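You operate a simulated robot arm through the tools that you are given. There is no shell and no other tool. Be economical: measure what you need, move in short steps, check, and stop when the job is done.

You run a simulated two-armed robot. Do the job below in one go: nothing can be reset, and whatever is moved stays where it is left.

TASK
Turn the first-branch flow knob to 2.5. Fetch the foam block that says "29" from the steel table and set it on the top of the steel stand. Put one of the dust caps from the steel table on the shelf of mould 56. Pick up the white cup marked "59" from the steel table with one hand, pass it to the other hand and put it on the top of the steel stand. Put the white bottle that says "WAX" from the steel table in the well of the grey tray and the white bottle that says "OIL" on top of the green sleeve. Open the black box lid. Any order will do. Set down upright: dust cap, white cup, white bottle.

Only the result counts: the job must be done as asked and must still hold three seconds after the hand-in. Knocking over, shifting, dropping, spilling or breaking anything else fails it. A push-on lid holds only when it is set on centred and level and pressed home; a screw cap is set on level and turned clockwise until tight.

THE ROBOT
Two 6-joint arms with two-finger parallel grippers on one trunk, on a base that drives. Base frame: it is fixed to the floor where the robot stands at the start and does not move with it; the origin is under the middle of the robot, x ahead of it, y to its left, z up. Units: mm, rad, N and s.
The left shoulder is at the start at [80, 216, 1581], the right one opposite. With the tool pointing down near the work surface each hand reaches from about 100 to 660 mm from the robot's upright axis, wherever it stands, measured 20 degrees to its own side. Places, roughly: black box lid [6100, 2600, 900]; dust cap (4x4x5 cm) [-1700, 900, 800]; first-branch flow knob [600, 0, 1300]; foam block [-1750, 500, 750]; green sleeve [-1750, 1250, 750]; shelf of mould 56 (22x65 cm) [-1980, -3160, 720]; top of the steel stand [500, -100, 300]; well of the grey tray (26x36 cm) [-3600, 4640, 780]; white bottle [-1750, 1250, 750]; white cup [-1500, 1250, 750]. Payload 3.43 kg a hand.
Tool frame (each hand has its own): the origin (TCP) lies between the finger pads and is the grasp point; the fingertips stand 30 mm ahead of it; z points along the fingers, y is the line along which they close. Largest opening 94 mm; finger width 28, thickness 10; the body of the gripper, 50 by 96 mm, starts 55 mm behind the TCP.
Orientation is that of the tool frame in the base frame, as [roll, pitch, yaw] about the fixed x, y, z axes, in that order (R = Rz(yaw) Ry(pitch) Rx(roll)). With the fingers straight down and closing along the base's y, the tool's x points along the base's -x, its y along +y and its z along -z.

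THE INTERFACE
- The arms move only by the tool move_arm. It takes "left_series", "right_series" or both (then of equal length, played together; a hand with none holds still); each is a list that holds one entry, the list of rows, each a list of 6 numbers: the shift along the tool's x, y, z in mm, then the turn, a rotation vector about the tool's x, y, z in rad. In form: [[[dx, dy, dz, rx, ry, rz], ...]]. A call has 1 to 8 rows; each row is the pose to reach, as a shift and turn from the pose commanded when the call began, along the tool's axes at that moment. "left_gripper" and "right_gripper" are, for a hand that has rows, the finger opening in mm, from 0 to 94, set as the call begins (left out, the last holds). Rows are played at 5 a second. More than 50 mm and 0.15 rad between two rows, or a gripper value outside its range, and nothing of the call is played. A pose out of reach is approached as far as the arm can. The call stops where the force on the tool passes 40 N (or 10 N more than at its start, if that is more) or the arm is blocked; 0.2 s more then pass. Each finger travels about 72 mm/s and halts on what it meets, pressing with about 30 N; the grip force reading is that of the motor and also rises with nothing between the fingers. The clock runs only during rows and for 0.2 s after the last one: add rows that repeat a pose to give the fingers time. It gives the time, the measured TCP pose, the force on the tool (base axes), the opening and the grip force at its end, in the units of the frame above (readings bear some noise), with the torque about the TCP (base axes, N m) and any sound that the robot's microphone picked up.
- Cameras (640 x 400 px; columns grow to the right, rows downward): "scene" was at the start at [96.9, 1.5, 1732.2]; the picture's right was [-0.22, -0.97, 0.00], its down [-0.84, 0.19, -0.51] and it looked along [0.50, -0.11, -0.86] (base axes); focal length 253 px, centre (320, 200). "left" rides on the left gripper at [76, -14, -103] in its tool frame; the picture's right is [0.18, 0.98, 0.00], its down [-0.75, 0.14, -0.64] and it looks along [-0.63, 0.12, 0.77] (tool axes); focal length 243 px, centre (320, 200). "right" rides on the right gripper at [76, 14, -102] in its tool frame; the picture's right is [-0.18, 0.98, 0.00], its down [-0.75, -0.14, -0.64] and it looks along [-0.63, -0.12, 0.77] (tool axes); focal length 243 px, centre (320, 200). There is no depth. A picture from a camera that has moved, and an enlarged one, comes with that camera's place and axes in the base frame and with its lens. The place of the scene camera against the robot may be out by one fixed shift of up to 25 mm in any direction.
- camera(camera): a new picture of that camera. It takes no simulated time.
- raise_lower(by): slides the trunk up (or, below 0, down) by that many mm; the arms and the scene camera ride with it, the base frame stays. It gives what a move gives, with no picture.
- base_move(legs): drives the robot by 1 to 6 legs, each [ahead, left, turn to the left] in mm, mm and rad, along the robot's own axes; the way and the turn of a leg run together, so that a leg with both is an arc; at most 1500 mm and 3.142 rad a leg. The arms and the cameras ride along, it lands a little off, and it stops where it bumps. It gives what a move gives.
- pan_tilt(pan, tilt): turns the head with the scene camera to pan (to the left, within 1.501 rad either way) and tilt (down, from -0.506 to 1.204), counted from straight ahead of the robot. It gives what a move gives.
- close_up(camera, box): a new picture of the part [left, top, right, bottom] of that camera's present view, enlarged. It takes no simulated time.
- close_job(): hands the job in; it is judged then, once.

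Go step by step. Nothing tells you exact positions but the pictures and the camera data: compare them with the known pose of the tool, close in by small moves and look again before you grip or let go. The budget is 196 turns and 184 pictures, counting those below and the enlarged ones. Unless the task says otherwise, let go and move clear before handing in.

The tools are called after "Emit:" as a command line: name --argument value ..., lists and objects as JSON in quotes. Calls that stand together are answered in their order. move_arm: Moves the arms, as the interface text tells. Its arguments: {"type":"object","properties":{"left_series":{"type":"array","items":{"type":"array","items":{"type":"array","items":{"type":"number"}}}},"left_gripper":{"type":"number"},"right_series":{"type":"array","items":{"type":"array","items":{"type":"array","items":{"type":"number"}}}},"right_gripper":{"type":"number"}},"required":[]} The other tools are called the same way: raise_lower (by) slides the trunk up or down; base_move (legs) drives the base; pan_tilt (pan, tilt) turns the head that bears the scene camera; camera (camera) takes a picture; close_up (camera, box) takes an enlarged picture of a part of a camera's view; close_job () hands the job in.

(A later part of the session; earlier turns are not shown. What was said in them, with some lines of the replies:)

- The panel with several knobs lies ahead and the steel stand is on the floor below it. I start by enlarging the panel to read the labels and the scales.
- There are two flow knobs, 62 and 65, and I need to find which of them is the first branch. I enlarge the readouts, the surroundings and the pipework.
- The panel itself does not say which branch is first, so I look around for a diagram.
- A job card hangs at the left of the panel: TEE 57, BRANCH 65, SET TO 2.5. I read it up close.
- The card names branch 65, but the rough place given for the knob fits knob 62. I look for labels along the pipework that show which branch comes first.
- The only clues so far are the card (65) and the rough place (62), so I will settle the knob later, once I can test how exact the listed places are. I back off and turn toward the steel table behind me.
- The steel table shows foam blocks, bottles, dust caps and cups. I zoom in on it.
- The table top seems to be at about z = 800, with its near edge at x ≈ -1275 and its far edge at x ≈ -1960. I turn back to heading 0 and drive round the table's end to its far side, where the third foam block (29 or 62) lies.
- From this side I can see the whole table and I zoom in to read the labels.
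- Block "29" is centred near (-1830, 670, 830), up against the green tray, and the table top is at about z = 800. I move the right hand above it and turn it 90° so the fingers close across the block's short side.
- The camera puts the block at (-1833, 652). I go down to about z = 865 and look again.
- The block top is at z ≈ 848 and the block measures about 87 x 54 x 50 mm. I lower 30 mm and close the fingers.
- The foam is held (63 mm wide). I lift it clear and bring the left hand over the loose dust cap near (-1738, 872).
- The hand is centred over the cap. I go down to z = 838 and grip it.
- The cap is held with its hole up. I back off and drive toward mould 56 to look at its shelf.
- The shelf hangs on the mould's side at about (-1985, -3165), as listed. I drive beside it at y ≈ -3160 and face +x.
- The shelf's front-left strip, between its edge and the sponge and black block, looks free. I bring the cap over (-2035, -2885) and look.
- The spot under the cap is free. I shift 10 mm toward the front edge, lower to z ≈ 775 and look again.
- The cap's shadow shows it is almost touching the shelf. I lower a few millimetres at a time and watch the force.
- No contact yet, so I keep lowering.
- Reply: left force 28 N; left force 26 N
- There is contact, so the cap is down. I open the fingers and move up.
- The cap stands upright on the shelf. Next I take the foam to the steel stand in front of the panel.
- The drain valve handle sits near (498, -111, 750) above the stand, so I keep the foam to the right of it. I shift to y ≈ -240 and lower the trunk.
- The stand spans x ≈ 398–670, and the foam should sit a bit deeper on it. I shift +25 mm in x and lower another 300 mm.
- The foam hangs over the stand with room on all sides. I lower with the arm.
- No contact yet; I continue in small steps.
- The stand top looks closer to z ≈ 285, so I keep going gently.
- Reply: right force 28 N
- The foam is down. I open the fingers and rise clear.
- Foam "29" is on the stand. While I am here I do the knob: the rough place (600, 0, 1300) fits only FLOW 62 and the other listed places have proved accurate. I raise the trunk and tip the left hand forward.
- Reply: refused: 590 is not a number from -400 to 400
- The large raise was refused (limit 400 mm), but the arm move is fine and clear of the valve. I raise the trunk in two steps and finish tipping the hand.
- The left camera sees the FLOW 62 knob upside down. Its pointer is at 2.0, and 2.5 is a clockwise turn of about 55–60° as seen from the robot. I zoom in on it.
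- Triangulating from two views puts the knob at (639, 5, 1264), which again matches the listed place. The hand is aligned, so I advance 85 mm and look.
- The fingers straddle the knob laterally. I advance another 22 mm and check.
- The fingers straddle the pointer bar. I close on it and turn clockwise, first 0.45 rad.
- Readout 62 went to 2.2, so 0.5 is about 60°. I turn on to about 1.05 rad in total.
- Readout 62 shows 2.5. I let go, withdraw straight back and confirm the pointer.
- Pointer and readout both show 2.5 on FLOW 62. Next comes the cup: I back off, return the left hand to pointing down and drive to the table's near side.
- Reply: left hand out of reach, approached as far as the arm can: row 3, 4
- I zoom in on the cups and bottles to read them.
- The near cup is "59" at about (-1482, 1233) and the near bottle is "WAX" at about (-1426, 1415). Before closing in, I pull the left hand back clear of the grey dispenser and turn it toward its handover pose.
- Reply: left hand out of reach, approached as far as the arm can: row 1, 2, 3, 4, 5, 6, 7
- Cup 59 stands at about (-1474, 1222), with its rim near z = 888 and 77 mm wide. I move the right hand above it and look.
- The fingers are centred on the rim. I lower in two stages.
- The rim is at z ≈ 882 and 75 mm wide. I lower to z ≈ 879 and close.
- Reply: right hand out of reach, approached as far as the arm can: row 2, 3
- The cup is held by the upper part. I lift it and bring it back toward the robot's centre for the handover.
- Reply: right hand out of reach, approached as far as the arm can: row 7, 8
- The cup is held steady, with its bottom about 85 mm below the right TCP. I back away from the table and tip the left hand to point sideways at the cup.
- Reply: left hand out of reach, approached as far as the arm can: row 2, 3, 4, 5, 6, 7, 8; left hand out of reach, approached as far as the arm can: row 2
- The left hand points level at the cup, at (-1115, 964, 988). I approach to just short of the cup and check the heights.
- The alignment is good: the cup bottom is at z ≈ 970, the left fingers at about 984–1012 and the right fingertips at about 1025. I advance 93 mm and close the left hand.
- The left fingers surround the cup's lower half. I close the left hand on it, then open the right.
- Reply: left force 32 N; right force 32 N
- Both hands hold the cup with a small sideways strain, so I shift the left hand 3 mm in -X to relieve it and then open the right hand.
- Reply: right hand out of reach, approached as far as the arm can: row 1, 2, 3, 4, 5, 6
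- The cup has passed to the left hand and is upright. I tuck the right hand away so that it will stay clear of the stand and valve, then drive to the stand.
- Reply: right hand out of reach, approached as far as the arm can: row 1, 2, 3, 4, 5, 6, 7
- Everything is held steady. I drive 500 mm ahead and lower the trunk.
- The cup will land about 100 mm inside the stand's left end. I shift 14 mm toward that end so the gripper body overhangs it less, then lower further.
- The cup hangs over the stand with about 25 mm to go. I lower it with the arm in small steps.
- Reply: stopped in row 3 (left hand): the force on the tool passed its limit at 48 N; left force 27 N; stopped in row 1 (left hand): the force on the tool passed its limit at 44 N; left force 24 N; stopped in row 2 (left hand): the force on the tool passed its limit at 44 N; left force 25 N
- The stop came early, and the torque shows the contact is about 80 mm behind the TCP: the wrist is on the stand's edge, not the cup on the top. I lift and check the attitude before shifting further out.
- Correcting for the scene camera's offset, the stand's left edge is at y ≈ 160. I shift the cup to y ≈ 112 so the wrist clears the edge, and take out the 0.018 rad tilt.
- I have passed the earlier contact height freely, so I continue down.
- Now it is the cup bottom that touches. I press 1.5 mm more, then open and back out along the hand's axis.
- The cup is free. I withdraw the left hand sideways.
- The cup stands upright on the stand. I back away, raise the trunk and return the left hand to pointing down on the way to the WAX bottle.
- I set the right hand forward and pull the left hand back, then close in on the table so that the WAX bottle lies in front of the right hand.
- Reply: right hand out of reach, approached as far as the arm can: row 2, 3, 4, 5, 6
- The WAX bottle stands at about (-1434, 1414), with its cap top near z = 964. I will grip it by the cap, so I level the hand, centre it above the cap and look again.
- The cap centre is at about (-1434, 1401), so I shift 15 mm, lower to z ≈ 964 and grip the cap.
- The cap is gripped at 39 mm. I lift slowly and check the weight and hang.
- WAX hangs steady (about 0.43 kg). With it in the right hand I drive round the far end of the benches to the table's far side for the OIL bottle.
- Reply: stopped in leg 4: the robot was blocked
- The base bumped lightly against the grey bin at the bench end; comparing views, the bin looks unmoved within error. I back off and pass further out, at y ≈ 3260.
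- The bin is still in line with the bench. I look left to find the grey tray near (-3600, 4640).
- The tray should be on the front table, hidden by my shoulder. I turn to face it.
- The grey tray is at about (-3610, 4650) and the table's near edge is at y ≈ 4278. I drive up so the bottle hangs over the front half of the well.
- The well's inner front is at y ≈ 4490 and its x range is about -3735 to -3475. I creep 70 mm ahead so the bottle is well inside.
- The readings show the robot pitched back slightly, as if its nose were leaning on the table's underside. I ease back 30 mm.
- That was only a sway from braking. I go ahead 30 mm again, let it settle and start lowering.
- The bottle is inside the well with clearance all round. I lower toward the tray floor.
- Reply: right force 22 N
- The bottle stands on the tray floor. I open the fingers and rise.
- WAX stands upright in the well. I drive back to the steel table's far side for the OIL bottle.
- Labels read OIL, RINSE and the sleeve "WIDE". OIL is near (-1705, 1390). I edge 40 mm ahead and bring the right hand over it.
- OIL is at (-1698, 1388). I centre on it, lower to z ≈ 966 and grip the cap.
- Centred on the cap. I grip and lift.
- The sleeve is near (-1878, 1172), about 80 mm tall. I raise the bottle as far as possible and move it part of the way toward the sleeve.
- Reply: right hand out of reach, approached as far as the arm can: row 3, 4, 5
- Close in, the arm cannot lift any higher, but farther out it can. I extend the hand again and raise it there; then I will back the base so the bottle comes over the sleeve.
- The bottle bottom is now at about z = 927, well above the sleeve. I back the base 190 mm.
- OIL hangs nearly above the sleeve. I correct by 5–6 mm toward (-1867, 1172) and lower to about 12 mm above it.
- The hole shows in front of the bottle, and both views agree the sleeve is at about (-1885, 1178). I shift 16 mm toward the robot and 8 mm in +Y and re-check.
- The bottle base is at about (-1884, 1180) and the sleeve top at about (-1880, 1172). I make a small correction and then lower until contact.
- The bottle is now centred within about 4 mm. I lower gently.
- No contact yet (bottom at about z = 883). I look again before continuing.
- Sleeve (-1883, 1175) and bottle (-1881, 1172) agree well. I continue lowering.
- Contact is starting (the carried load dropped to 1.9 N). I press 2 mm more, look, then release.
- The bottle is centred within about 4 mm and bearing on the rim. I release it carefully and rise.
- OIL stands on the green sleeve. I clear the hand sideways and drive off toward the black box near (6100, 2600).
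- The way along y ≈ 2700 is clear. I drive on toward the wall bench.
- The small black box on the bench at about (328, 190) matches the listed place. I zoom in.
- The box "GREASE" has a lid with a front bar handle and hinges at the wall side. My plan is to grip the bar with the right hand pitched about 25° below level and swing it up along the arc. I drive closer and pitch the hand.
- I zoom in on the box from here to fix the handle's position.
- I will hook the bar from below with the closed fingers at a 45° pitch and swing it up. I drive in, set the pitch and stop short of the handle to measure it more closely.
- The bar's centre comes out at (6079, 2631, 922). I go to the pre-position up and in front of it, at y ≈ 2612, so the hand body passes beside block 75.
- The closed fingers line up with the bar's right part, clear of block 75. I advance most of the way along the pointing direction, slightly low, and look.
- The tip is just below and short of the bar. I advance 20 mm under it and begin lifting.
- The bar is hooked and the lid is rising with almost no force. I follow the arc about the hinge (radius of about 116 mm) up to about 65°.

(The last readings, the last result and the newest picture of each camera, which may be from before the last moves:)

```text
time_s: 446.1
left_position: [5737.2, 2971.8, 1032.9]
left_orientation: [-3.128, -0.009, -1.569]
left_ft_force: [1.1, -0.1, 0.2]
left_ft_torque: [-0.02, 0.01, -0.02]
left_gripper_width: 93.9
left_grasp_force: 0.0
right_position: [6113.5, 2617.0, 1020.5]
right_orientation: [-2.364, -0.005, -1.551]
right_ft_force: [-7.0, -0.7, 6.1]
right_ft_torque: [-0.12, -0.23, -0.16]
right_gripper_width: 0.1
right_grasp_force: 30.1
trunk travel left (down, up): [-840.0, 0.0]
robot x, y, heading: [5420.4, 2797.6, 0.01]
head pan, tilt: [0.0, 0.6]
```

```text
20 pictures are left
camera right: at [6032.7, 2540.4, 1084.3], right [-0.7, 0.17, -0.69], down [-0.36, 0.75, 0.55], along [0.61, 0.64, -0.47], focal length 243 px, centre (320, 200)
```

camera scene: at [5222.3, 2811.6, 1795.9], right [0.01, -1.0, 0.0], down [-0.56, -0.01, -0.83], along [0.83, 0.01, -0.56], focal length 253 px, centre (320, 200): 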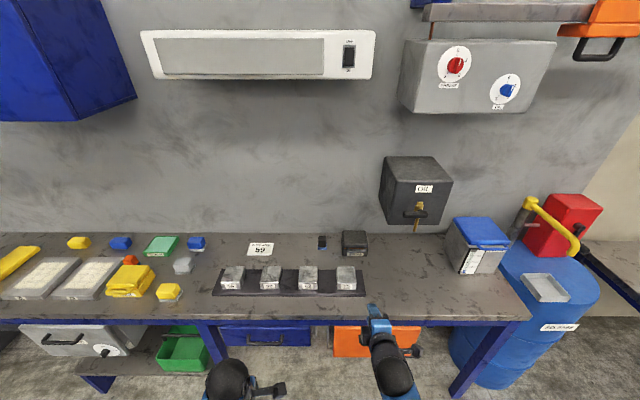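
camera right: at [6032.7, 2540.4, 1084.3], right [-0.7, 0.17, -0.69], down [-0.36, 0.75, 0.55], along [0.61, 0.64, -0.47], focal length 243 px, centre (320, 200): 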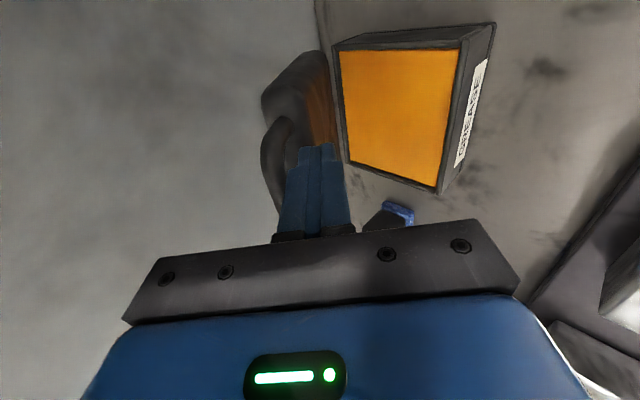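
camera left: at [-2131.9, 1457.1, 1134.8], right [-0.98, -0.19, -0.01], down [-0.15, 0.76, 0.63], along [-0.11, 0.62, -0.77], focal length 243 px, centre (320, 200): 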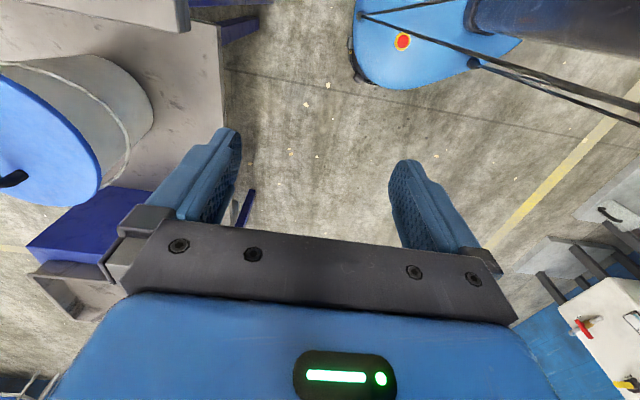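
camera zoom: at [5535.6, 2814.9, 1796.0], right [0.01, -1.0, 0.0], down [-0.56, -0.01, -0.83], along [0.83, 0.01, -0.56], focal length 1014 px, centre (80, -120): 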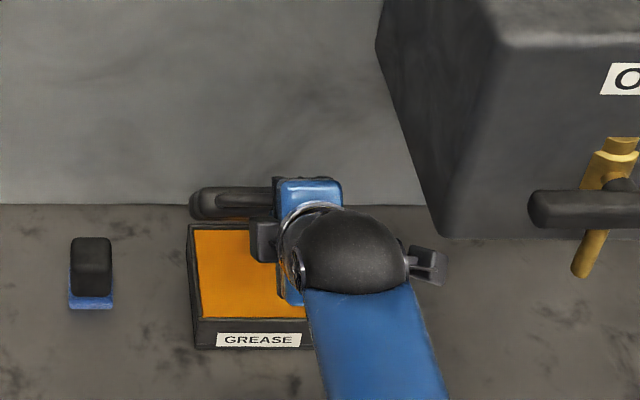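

The lid is past 65°. I push on toward and beyond vertical.

Emit:
move_arm --right_series '[[[0, -9.9, 4.2, 0, 0, 0], [0, -19.1, 9.2, 0, 0, 0], [0, -27.6, 14.8, 0, 0, 0], [0, -35.4, 21.2, 0, 0, 0], [0, -42.4, 28.3, 0, 0, 0], [0, -42.4, 28.3, 0, 0, 0]]]'

Emit:
camera --camera "right"

Emit:
close_up --camera "scene" --box '[320, 230, 440, 330]'

```text
time_s: 446.6
left_position: [5732.9, 2971.7, 1034.4]
left_orientation: [-3.125, -0.007, -1.571]
left_ft_force: [0.0, 0.3, 0.1]
left_ft_torque: [-0.01, -0.01, 0.0]
left_gripper_width: 94.1
left_grasp_force: 0.1
right_position: [6117.7, 2617.1, 1024.6]
right_orientation: [-2.373, 0.006, -1.562]
right_ft_force: [-24.2, 1.7, 12.9]
right_ft_torque: [0.97, -1.84, -0.82]
right_gripper_width: 0.1
right_grasp_force: 30.2
trunk travel left (down, up): [-840.0, 0.0]
robot x, y, heading: [5419.6, 2799.7, 0.009]
head pan, tilt: [0.0, 0.6]
stopped in row 2 (right hand): the force on the tool passed its limit at 49 N (the readings are from after the stop); the commanded pose is now the measured one
```

```text
19 pictures are left
camera right: at [6036.6, 2540.7, 1086.6], right [-0.71, 0.18, -0.68], down [-0.35, 0.75, 0.57], along [0.61, 0.64, -0.47], focal length 243 px, centre (320, 200)
```

right: 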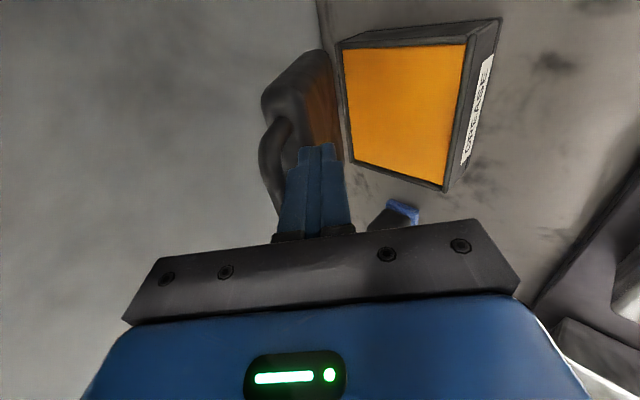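

```text
4.00 times, centred on (380, 280) of scene
camera zoom: at [5527.9, 2816.4, 1796.8], right [0.01, -1.0, 0.0], down [-0.56, -0.01, -0.83], along [0.83, 0.01, -0.56], focal length 1014 px, centre (80, -120)
```

zoom: 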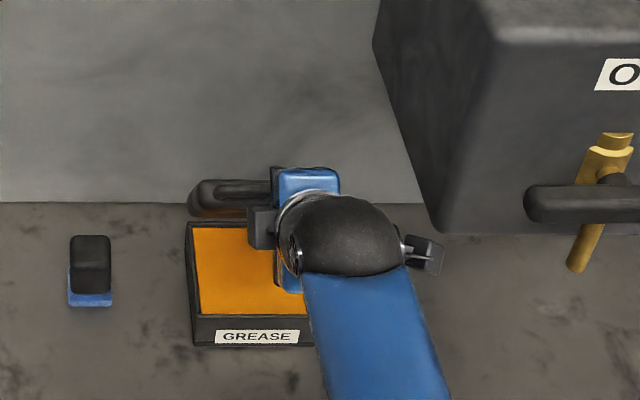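

The push met a stop at about 62–65°, possibly the fingertip wedging against the lid's rim. I back off 12 mm to see whether the lid stays put or follows.

Emit:
move_arm --right_series '[[[0, 4, -2, 0, 0, 0], [0, 10, -4, 0, 0, 0], [0, 14, -6, 0, 0, 0], [0, 14, -6, 0, 0, 0]]]'

Emit:
camera --camera "right"

```text
time_s: 447.6
left_position: [5735.7, 2972.5, 1033.5]
left_orientation: [-3.125, -0.009, -1.573]
left_ft_force: [0.6, -0.2, 0.2]
left_ft_torque: [-0.03, -0.03, -0.02]
left_gripper_width: 94.1
left_grasp_force: 0.0
right_position: [6106.7, 2617.2, 1016.5]
right_orientation: [-2.376, 0.003, -1.559]
right_ft_force: [-11.8, 0.2, 15.6]
right_ft_torque: [-0.25, -0.25, -0.13]
right_gripper_width: 0.0
right_grasp_force: 30.0
trunk travel left (down, up): [-840.0, 0.0]
robot x, y, heading: [5420.9, 2798.4, 0.013]
head pan, tilt: [0.0, 0.6]
```

```text
17 pictures are left
camera right: at [6025.9, 2540.6, 1079.0], right [-0.71, 0.18, -0.68], down [-0.35, 0.75, 0.56], along [0.61, 0.64, -0.47], focal length 243 px, centre (320, 200)
```

right: 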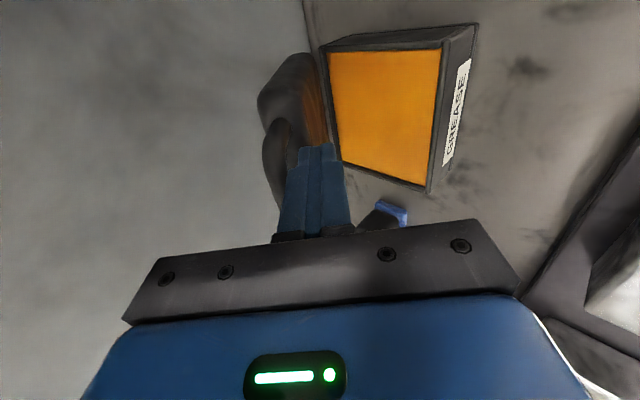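

The fingertip had been pressing end-on against the lid's front face instead of swinging it. I repeat the swing with the hand pitching down along with the lid.

Emit:
move_arm --right_series '[[[0, -15.4, -3.4, -0.073, 0, 0], [0, -29.1, -0.4, -0.143, 0, 0], [0, -42.3, 3.8, -0.213, 0, 0], [0, -54.6, 9.6, -0.265, 0, 0], [0, -66.2, 16.3, -0.318, 0, 0], [0, -76.9, 24.4, -0.37, 0, 0], [0, -86.8, 33.3, -0.422, 0, 0], [0, -95.1, 43.2, -0.457, 0, 0]]]'

Emit:
camera --camera "right"

Emit:
close_up --camera "scene" --box '[320, 230, 440, 330]'

```text
time_s: 448.0
left_position: [5737.0, 2972.0, 1033.7]
left_orientation: [-3.127, -0.008, -1.569]
left_ft_force: [0.3, -0.1, -0.4]
left_ft_torque: [0.02, -0.01, -0.03]
left_gripper_width: 93.8
left_grasp_force: 0.1
right_position: [6111.1, 2617.4, 1021.1]
right_orientation: [-2.45, 0.012, -1.568]
right_ft_force: [-10.9, 1.6, 6.3]
right_ft_torque: [-0.18, -0.61, -0.8]
right_gripper_width: 0.0
right_grasp_force: 30.0
trunk travel left (down, up): [-840.0, 0.0]
robot x, y, heading: [5419.8, 2793.0, 0.013]
head pan, tilt: [0.0, 0.6]
stopped in row 2 (right hand): the force on the tool passed its limit at 68 N (the readings are from after the stop); the commanded pose is now the measured one
```

```text
16 pictures are left
camera right: at [6034.8, 2541.1, 1088.3], right [-0.76, 0.19, -0.62], down [-0.3, 0.74, 0.6], along [0.58, 0.64, -0.51], focal length 243 px, centre (320, 200)
```

right: 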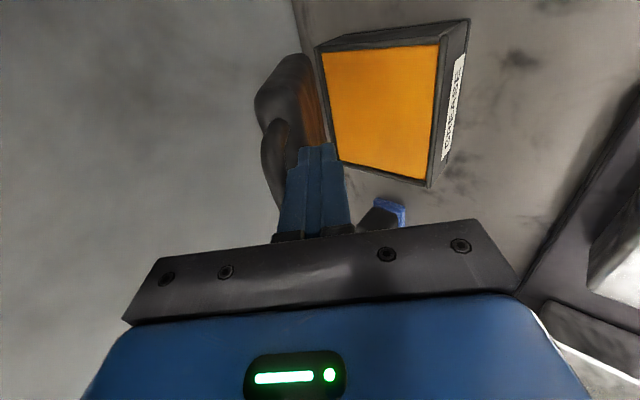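

```text
4.00 times, centred on (380, 280) of scene
camera zoom: at [5533.7, 2816.1, 1795.9], right [0.01, -1.0, 0.0], down [-0.56, -0.01, -0.83], along [0.83, 0.01, -0.56], focal length 1014 px, centre (80, -120)
```

zoom: 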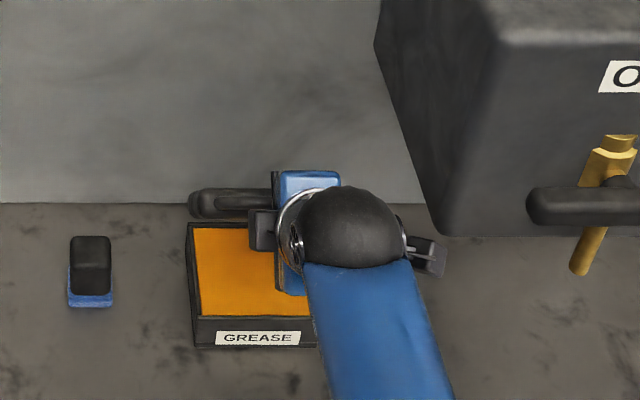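

The lid will not go further, and it may be at its stop. I withdraw the fingers along their axis and check whether the lid stays open by itself.

Emit:
move_arm --right_series '[[[0, 0, -8, 0, 0, 0], [0, 2, -18, 0, 0, 0], [0, 4, -30, 0, 0, 0], [0, 6, -45, 0, 0, 0], [0, 6, -45, 0, 0, 0]]]'

Emit:
camera --camera "right"

Emit:
close_up --camera "scene" --box '[320, 230, 440, 330]'

```text
time_s: 449.2
left_position: [5738.7, 2971.3, 1032.8]
left_orientation: [-3.13, -0.008, -1.571]
left_ft_force: [0.5, -0.1, -0.4]
left_ft_torque: [0.01, -0.01, 0.02]
left_gripper_width: 94.1
left_grasp_force: 0.2
right_position: [6080.6, 2615.0, 1049.1]
right_orientation: [-2.453, 0.015, -1.568]
right_ft_force: [0.1, 0.0, -0.7]
right_ft_torque: [-0.02, -0.01, 0.02]
right_gripper_width: 0.0
right_grasp_force: 30.5
trunk travel left (down, up): [-840.0, 0.0]
robot x, y, heading: [5414.1, 2797.6, 0.006]
head pan, tilt: [0.0, 0.6]
```

```text
14 pictures are left
camera right: at [6004.8, 2538.5, 1117.4], right [-0.76, 0.19, -0.62], down [-0.3, 0.74, 0.6], along [0.58, 0.64, -0.51], focal length 243 px, centre (320, 200)
```

right: 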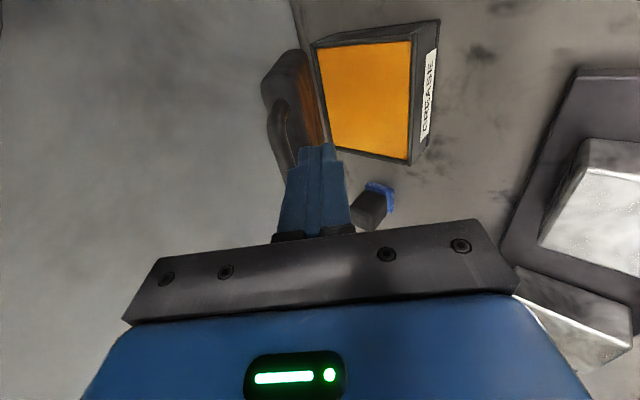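

```text
4.00 times, centred on (380, 280) of scene
camera zoom: at [5538.6, 2814.8, 1795.7], right [0.01, -1.0, 0.0], down [-0.57, -0.01, -0.82], along [0.82, 0.01, -0.57], focal length 1014 px, centre (80, -120)
```

zoom: 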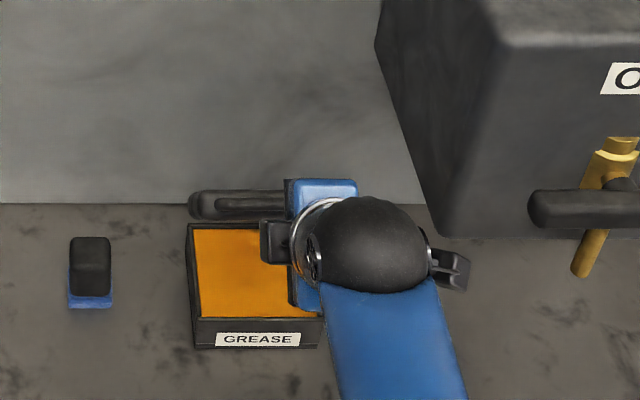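

The hand is free of load and the lid stays open where its stop held it. I withdraw fully and take a last look at it.

Emit:
move_arm --right_series '[[[0, 0, -35, 0, 0, 0], [0, 0, -70, 0, 0, 0], [0, 10, -90, 0, 0, 0], [0, 40, -95, 0, 0, 0], [0, 70, -100, 0, 0, 0], [0, 70, -100, 0, 0, 0]]]'

Emit:
base_move --legs '[[-350, 0, 0]]'

Emit:
camera --camera "scene"

```text
time_s: 450.6
left_position: [5739.5, 2970.5, 1032.1]
left_orientation: [-3.131, -0.009, -1.572]
left_ft_force: [0.3, 1.2, -0.7]
left_ft_torque: [0.0, 0.01, 0.0]
left_gripper_width: 94.1
left_grasp_force: 0.0
right_position: [5964.4, 2615.9, 1082.5]
right_orientation: [-2.452, 0.014, -1.57]
right_ft_force: [-0.3, -0.4, -0.1]
right_ft_torque: [0.0, 0.0, -0.04]
right_gripper_width: 0.1
right_grasp_force: 29.7
trunk travel left (down, up): [-840.0, 0.0]
robot x, y, heading: [5417.9, 2797.9, 0.007]
head pan, tilt: [0.0, 0.6]
```

```text
time_s: 452.8
left_position: [5404.0, 2969.4, 1030.7]
left_orientation: [-3.132, -0.01, -1.571]
left_ft_force: [1.1, -0.4, -0.1]
left_ft_torque: [0.03, 0.02, 0.0]
left_gripper_width: 94.2
left_grasp_force: 0.0
right_position: [5628.4, 2613.3, 1082.1]
right_orientation: [-2.454, 0.014, -1.566]
right_ft_force: [0.7, 0.4, 0.6]
right_ft_torque: [0.0, 0.0, -0.02]
right_gripper_width: 0.1
right_grasp_force: 29.5
trunk travel left (down, up): [-840.0, 0.0]
robot x, y, heading: [5078.9, 2795.3, 0.011]
head pan, tilt: [0.0, 0.6]
```

```text
12 pictures are left
camera scene: at [5205.3, 2811.9, 1795.4], right [0.01, -1.0, 0.0], down [-0.57, -0.01, -0.82], along [0.82, 0.01, -0.57], focal length 253 px, centre (320, 200)
```

scene: 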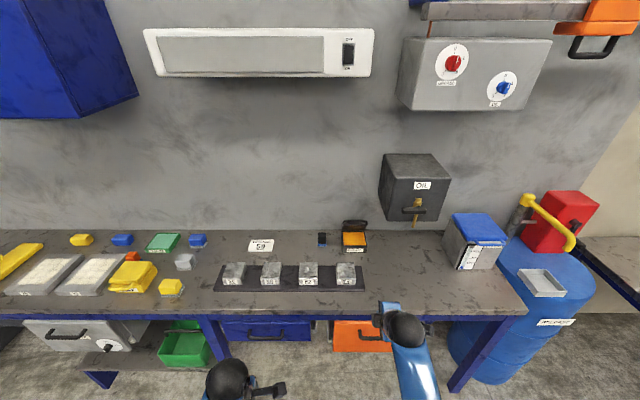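

Emit:
close_up --camera "scene" --box '[310, 205, 400, 270]'

```text
6.15 times, centred on (355, 238) of scene
camera zoom: at [5205.3, 2811.9, 1795.4], right [0.01, -1.0, 0.0], down [-0.57, -0.01, -0.82], along [0.82, 0.01, -0.57], focal length 1560 px, centre (105, -31)
```

zoom: 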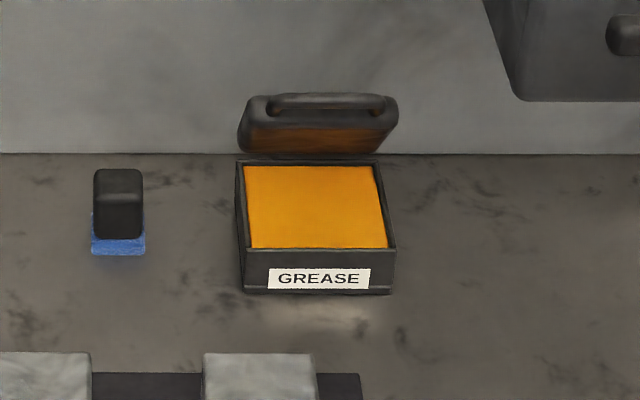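

The lid stands open at roughly 62°, and the box has not shifted relative to the plate. To make sure this is its real stop and not a wedge, I will push the lid's inner face once more from the front with the closed fingertips.

Emit:
base_move --legs '[[345, 0, -0.005]]'

Emit:
move_arm --right_series '[[[-4, 0, 0, 0.12, 0, 0], [-8, 0, 0, 0.24, 0, 0], [-12, 0, 0, 0.35, 0, 0], [-12, 0, 0, 0.35, 0, 0]]]'

```text
time_s: 455.1
left_position: [5748.0, 2972.7, 1033.9]
left_orientation: [-3.128, -0.008, -1.571]
left_ft_force: [-0.2, -0.1, 0.5]
left_ft_torque: [0.0, 0.01, 0.01]
left_gripper_width: 93.9
left_grasp_force: 0.0
right_position: [5973.1, 2617.1, 1084.2]
right_orientation: [-2.451, 0.014, -1.568]
right_ft_force: [-0.1, 0.6, -0.6]
right_ft_torque: [-0.03, -0.02, -0.01]
right_gripper_width: 0.2
right_grasp_force: 30.1
trunk travel left (down, up): [-840.0, 0.0]
robot x, y, heading: [5426.3, 2798.3, 0.014]
head pan, tilt: [0.0, 0.6]
```

```text
time_s: 456.1
left_position: [5750.5, 2972.2, 1032.4]
left_orientation: [-3.13, -0.009, -1.568]
left_ft_force: [0.2, 0.5, -0.8]
left_ft_torque: [-0.02, 0.01, -0.01]
left_gripper_width: 94.3
left_grasp_force: 0.1
right_position: [5974.4, 2630.0, 1082.8]
right_orientation: [-2.102, 0.014, -1.567]
right_ft_force: [0.2, 0.4, -0.6]
right_ft_torque: [-0.04, 0.02, -0.01]
right_gripper_width: 0.0
right_grasp_force: 30.4
trunk travel left (down, up): [-840.0, 0.0]
robot x, y, heading: [5433.5, 2798.2, 0.009]
head pan, tilt: [0.0, 0.6]
```

The hand is at 30° pitch. I move to just in front of the lid's inner face and look.

Emit:
move_arm --right_series '[[[0, -1, 30, 0, 0, 0], [0, -2, 60, 0, 0, 0], [0, -3, 92, 0, 0, 0], [0, -4, 122, 0, 0, 0], [0, -4, 122, 0, 0, 0]]]'

Emit:
camera --camera "right"

```text
time_s: 457.3
left_position: [5750.2, 2973.0, 1032.9]
left_orientation: [-3.131, -0.007, -1.569]
left_ft_force: [-0.1, 1.0, 0.8]
left_ft_torque: [0.02, 0.01, -0.03]
left_gripper_width: 94.0
left_grasp_force: 0.1
right_position: [6081.2, 2630.9, 1024.5]
right_orientation: [-2.103, 0.014, -1.567]
right_ft_force: [0.1, 0.0, 0.3]
right_ft_torque: [0.0, -0.01, 0.02]
right_gripper_width: 0.0
right_grasp_force: 30.2
trunk travel left (down, up): [-840.0, 0.0]
robot x, y, heading: [5431.7, 2801.1, 0.009]
head pan, tilt: [0.0, 0.6]
```

```text
10 pictures are left
camera right: at [5986.0, 2554.9, 1062.8], right [-0.5, 0.19, -0.84], down [-0.48, 0.75, 0.46], along [0.72, 0.64, -0.28], focal length 243 px, centre (320, 200)
```

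right: 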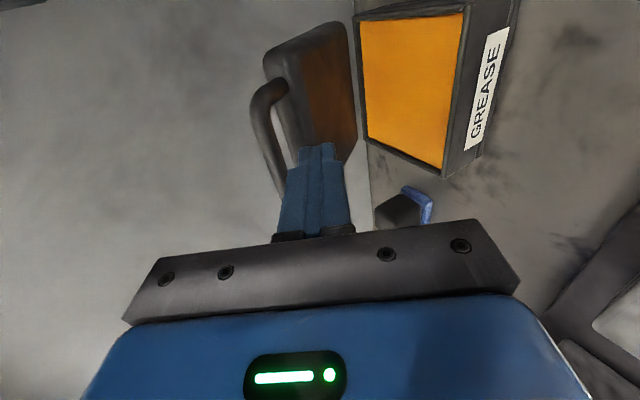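

The tip is in front of the lid's inner face, below the handle. I push straight toward the wall, stopping on force.

Emit:
move_arm --right_series '[[[0, -4, 7, 0, 0, 0], [0, -8, 14, 0, 0, 0], [0, -12, 21, 0, 0, 0], [0, -16, 28, 0, 0, 0], [0, -19, 33, 0, 0, 0], [0, -22, 38, 0, 0, 0], [0, -25, 43, 0, 0, 0], [0, -28, 48, 0, 0, 0]]]'

Emit:
camera --camera "right"

```text
time_s: 459.1
left_position: [5743.7, 2972.2, 1034.3]
left_orientation: [-3.123, -0.011, -1.569]
left_ft_force: [-0.3, 0.3, -0.2]
left_ft_torque: [-0.02, 0.02, 0.0]
left_gripper_width: 94.1
left_grasp_force: 0.0
right_position: [6134.1, 2632.2, 1035.5]
right_orientation: [-2.086, 0.014, -1.567]
right_ft_force: [-14.0, 0.6, 31.1]
right_ft_torque: [-0.41, -0.38, -0.19]
right_gripper_width: 0.0
right_grasp_force: 30.0
trunk travel left (down, up): [-840.0, 0.0]
robot x, y, heading: [5429.3, 2797.6, 0.013]
head pan, tilt: [0.0, 0.6]
```

```text
9 pictures are left
camera right: at [6038.3, 2556.0, 1071.3], right [-0.48, 0.19, -0.85], down [-0.49, 0.75, 0.45], along [0.72, 0.64, -0.27], focal length 243 px, centre (320, 200)
```

right: 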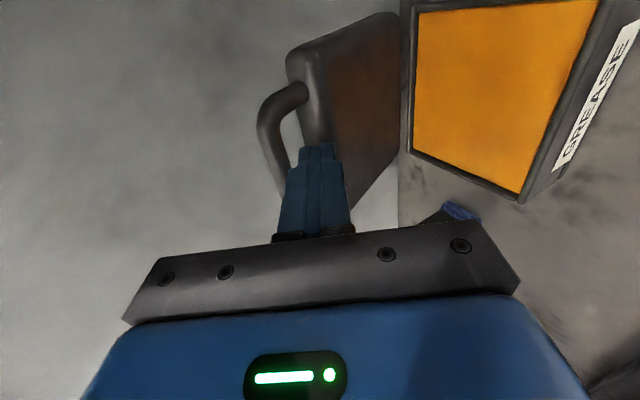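

The tip slipped into the handle loop and pressed on the lid's front wall. I back off, drop 36 mm and push on the inner face itself.

Emit:
move_arm --right_series '[[[0, 10, -17.3, 0, 0, 0], [0, 21, -36.4, 0, 0, 0], [0, 36.6, -27.4, 0, 0, 0], [0, 52.2, -18.4, 0, 0, 0], [0, 52.2, -18.4, 0, 0, 0]]]'

Emit:
move_arm --right_series '[[[0, -5, 8.7, 0, 0, 0], [0, -10, 17.3, 0, 0, 0], [0, -15, 26, 0, 0, 0], [0, -20, 34.6, 0, 0, 0], [0, -24, 41, 0, 0, 0], [0, -28, 48, 0, 0, 0]]]'

Emit:
camera --camera "right"

```text
time_s: 460.3
left_position: [5750.3, 2973.1, 1031.9]
left_orientation: [-3.131, -0.008, -1.568]
left_ft_force: [0.1, -0.2, -0.2]
left_ft_torque: [0.02, -0.01, 0.0]
left_gripper_width: 94.0
left_grasp_force: 0.1
right_position: [6098.1, 2630.6, 989.8]
right_orientation: [-2.103, 0.013, -1.568]
right_ft_force: [0.0, -0.3, -0.1]
right_ft_torque: [-0.01, 0.03, 0.0]
right_gripper_width: 0.0
right_grasp_force: 29.7
trunk travel left (down, up): [-840.0, 0.0]
robot x, y, heading: [5434.9, 2798.9, 0.008]
head pan, tilt: [0.0, 0.6]
```

```text
time_s: 461.7
left_position: [5749.5, 2972.5, 1033.3]
left_orientation: [-3.13, -0.008, -1.569]
left_ft_force: [0.5, -0.2, 0.0]
left_ft_torque: [-0.03, 0.01, 0.01]
left_gripper_width: 94.2
left_grasp_force: 0.2
right_position: [6152.6, 2632.5, 989.6]
right_orientation: [-2.105, 0.015, -1.568]
right_ft_force: [0.8, -0.4, 0.0]
right_ft_torque: [0.02, -0.02, -0.01]
right_gripper_width: 0.0
right_grasp_force: 30.4
trunk travel left (down, up): [-840.0, 0.0]
robot x, y, heading: [5432.9, 2801.4, 0.013]
head pan, tilt: [0.0, 0.6]
```

```text
8 pictures are left
camera right: at [6057.6, 2555.6, 1028.2], right [-0.5, 0.2, -0.84], down [-0.48, 0.75, 0.46], along [0.72, 0.64, -0.28], focal length 243 px, centre (320, 200)
```

right: 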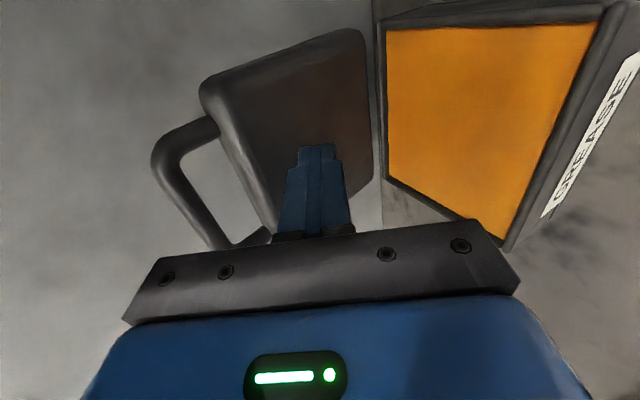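

The tip is now at the inner face with no contact yet. I continue pushing toward the wall.

Emit:
move_arm --right_series '[[[0, -4, 7, 0, 0, 0], [0, -8, 14, 0, 0, 0], [0, -12, 21, 0, 0, 0], [0, -15, 26, 0, 0, 0], [0, -18, 31, 0, 0, 0], [0, -21, 36, 0, 0, 0]]]'

Emit:
camera --camera "right"

```text
time_s: 463.1
left_position: [5746.8, 2972.8, 1033.7]
left_orientation: [-3.127, -0.009, -1.57]
left_ft_force: [0.7, -0.2, 0.7]
left_ft_torque: [0.02, -0.01, 0.0]
left_gripper_width: 93.9
left_grasp_force: 0.1
right_position: [6187.9, 2631.5, 990.1]
right_orientation: [-2.104, 0.015, -1.567]
right_ft_force: [-23.5, 0.5, 6.3]
right_ft_torque: [-0.02, 0.01, 0.03]
right_gripper_width: 0.1
right_grasp_force: 30.7
trunk travel left (down, up): [-840.0, 0.0]
robot x, y, heading: [5430.2, 2800.5, 0.012]
head pan, tilt: [0.0, 0.6]
```

```text
7 pictures are left
camera right: at [6092.2, 2556.0, 1028.4], right [-0.5, 0.19, -0.84], down [-0.48, 0.75, 0.46], along [0.72, 0.64, -0.28], focal length 243 px, centre (320, 200)
```

right: 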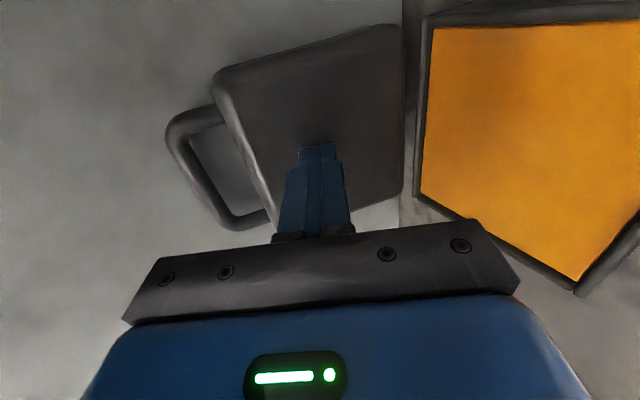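

The lid swung further and is now past vertical, bearing 23 N, so it was not at its stop before. I withdraw straight back and check.

Emit:
move_arm --right_series '[[[0, 10, -17.3, 0, 0, 0], [0, 22, -38, 0, 0, 0], [0, 40, -69, 0, 0, 0], [0, 58, -100, 0, 0, 0], [0, 65, -130, 0, 0, 0], [0, 50, -165, 0, 0, 0], [0, 50, -165, 0, 0, 0]]]'

Emit:
base_move --legs '[[-350, 0, 0]]'

Emit:
close_up --camera "scene" --box '[310, 195, 410, 270]'

```text
time_s: 464.7
left_position: [5750.2, 2972.2, 1032.3]
left_orientation: [-3.131, -0.008, -1.568]
left_ft_force: [-0.3, -0.5, -0.3]
left_ft_torque: [-0.01, -0.01, 0.0]
left_gripper_width: 93.9
left_grasp_force: 0.1
right_position: [6026.4, 2629.2, 1031.3]
right_orientation: [-2.104, 0.014, -1.567]
right_ft_force: [1.1, 0.2, -0.2]
right_ft_torque: [0.02, -0.02, -0.01]
right_gripper_width: 0.0
right_grasp_force: 30.1
trunk travel left (down, up): [-840.0, 0.0]
robot x, y, heading: [5429.3, 2800.6, 0.009]
head pan, tilt: [0.0, 0.6]
```

```text
time_s: 467.0
left_position: [5404.2, 2969.8, 1031.7]
left_orientation: [-3.132, -0.011, -1.566]
left_ft_force: [0.3, 0.7, 0.1]
left_ft_torque: [-0.02, 0.04, 0.04]
left_gripper_width: 94.1
left_grasp_force: 0.1
right_position: [5680.9, 2626.7, 1031.0]
right_orientation: [-2.106, 0.016, -1.564]
right_ft_force: [0.2, -0.5, 0.4]
right_ft_torque: [0.0, 0.02, -0.05]
right_gripper_width: 0.0
right_grasp_force: 29.7
trunk travel left (down, up): [-840.0, 0.0]
robot x, y, heading: [5080.6, 2793.4, 0.02]
head pan, tilt: [0.0, 0.6]
```

```text
5.33 times, centred on (360, 232) of scene
camera zoom: at [5205.6, 2811.8, 1795.4], right [0.01, -1.0, 0.0], down [-0.57, -0.01, -0.82], along [0.82, 0.01, -0.57], focal length 1352 px, centre (107, 27)
```

zoom: 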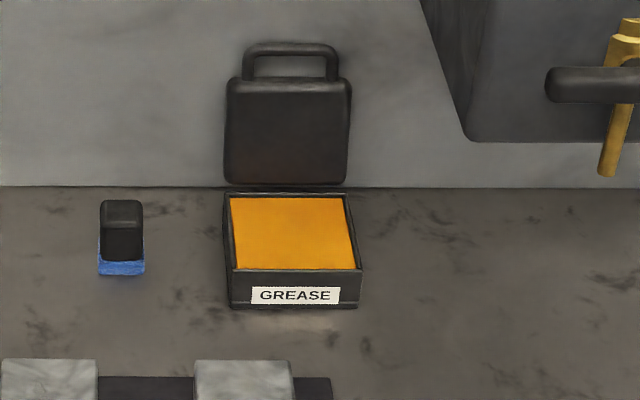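

The lid is fully open, resting back past vertical, and both hands are empty and clear. Every part of the job is done, so I hand it in.

Emit:
close_job

```text
The job is handed in.
```

I handed the job in with every part done. I'm less sure of two points: which knob you meant, and a bump against a bin.

- **Knob:** FLOW 62 now reads 2.5. I took it to be the first-branch knob because the listed place (600, 0, 1300) fits only that one. The job card by the panel says branch 65, set to 2.5; I left FLOW 65 at 2.0.
- **Foam and cup:** Foam block "29" is on top of the steel stand. Cup "59" was passed from the right hand to the left and stands upright on the stand, about 50 mm from its left edge.
- **Dust cap:** It stands upright on the shelf of mould 56.
- **Bottles:** WAX stands upright in the well of the grey tray, and OIL stands upright on the green sleeve.
- **Black box:** The lid is open past vertical and holds by itself.
- **Bump:** Driving around the bench, the base touched the grey bin at its end. Before-and-after pictures put it in the same place to within about 15 mm, so I can't rule out a small shift.
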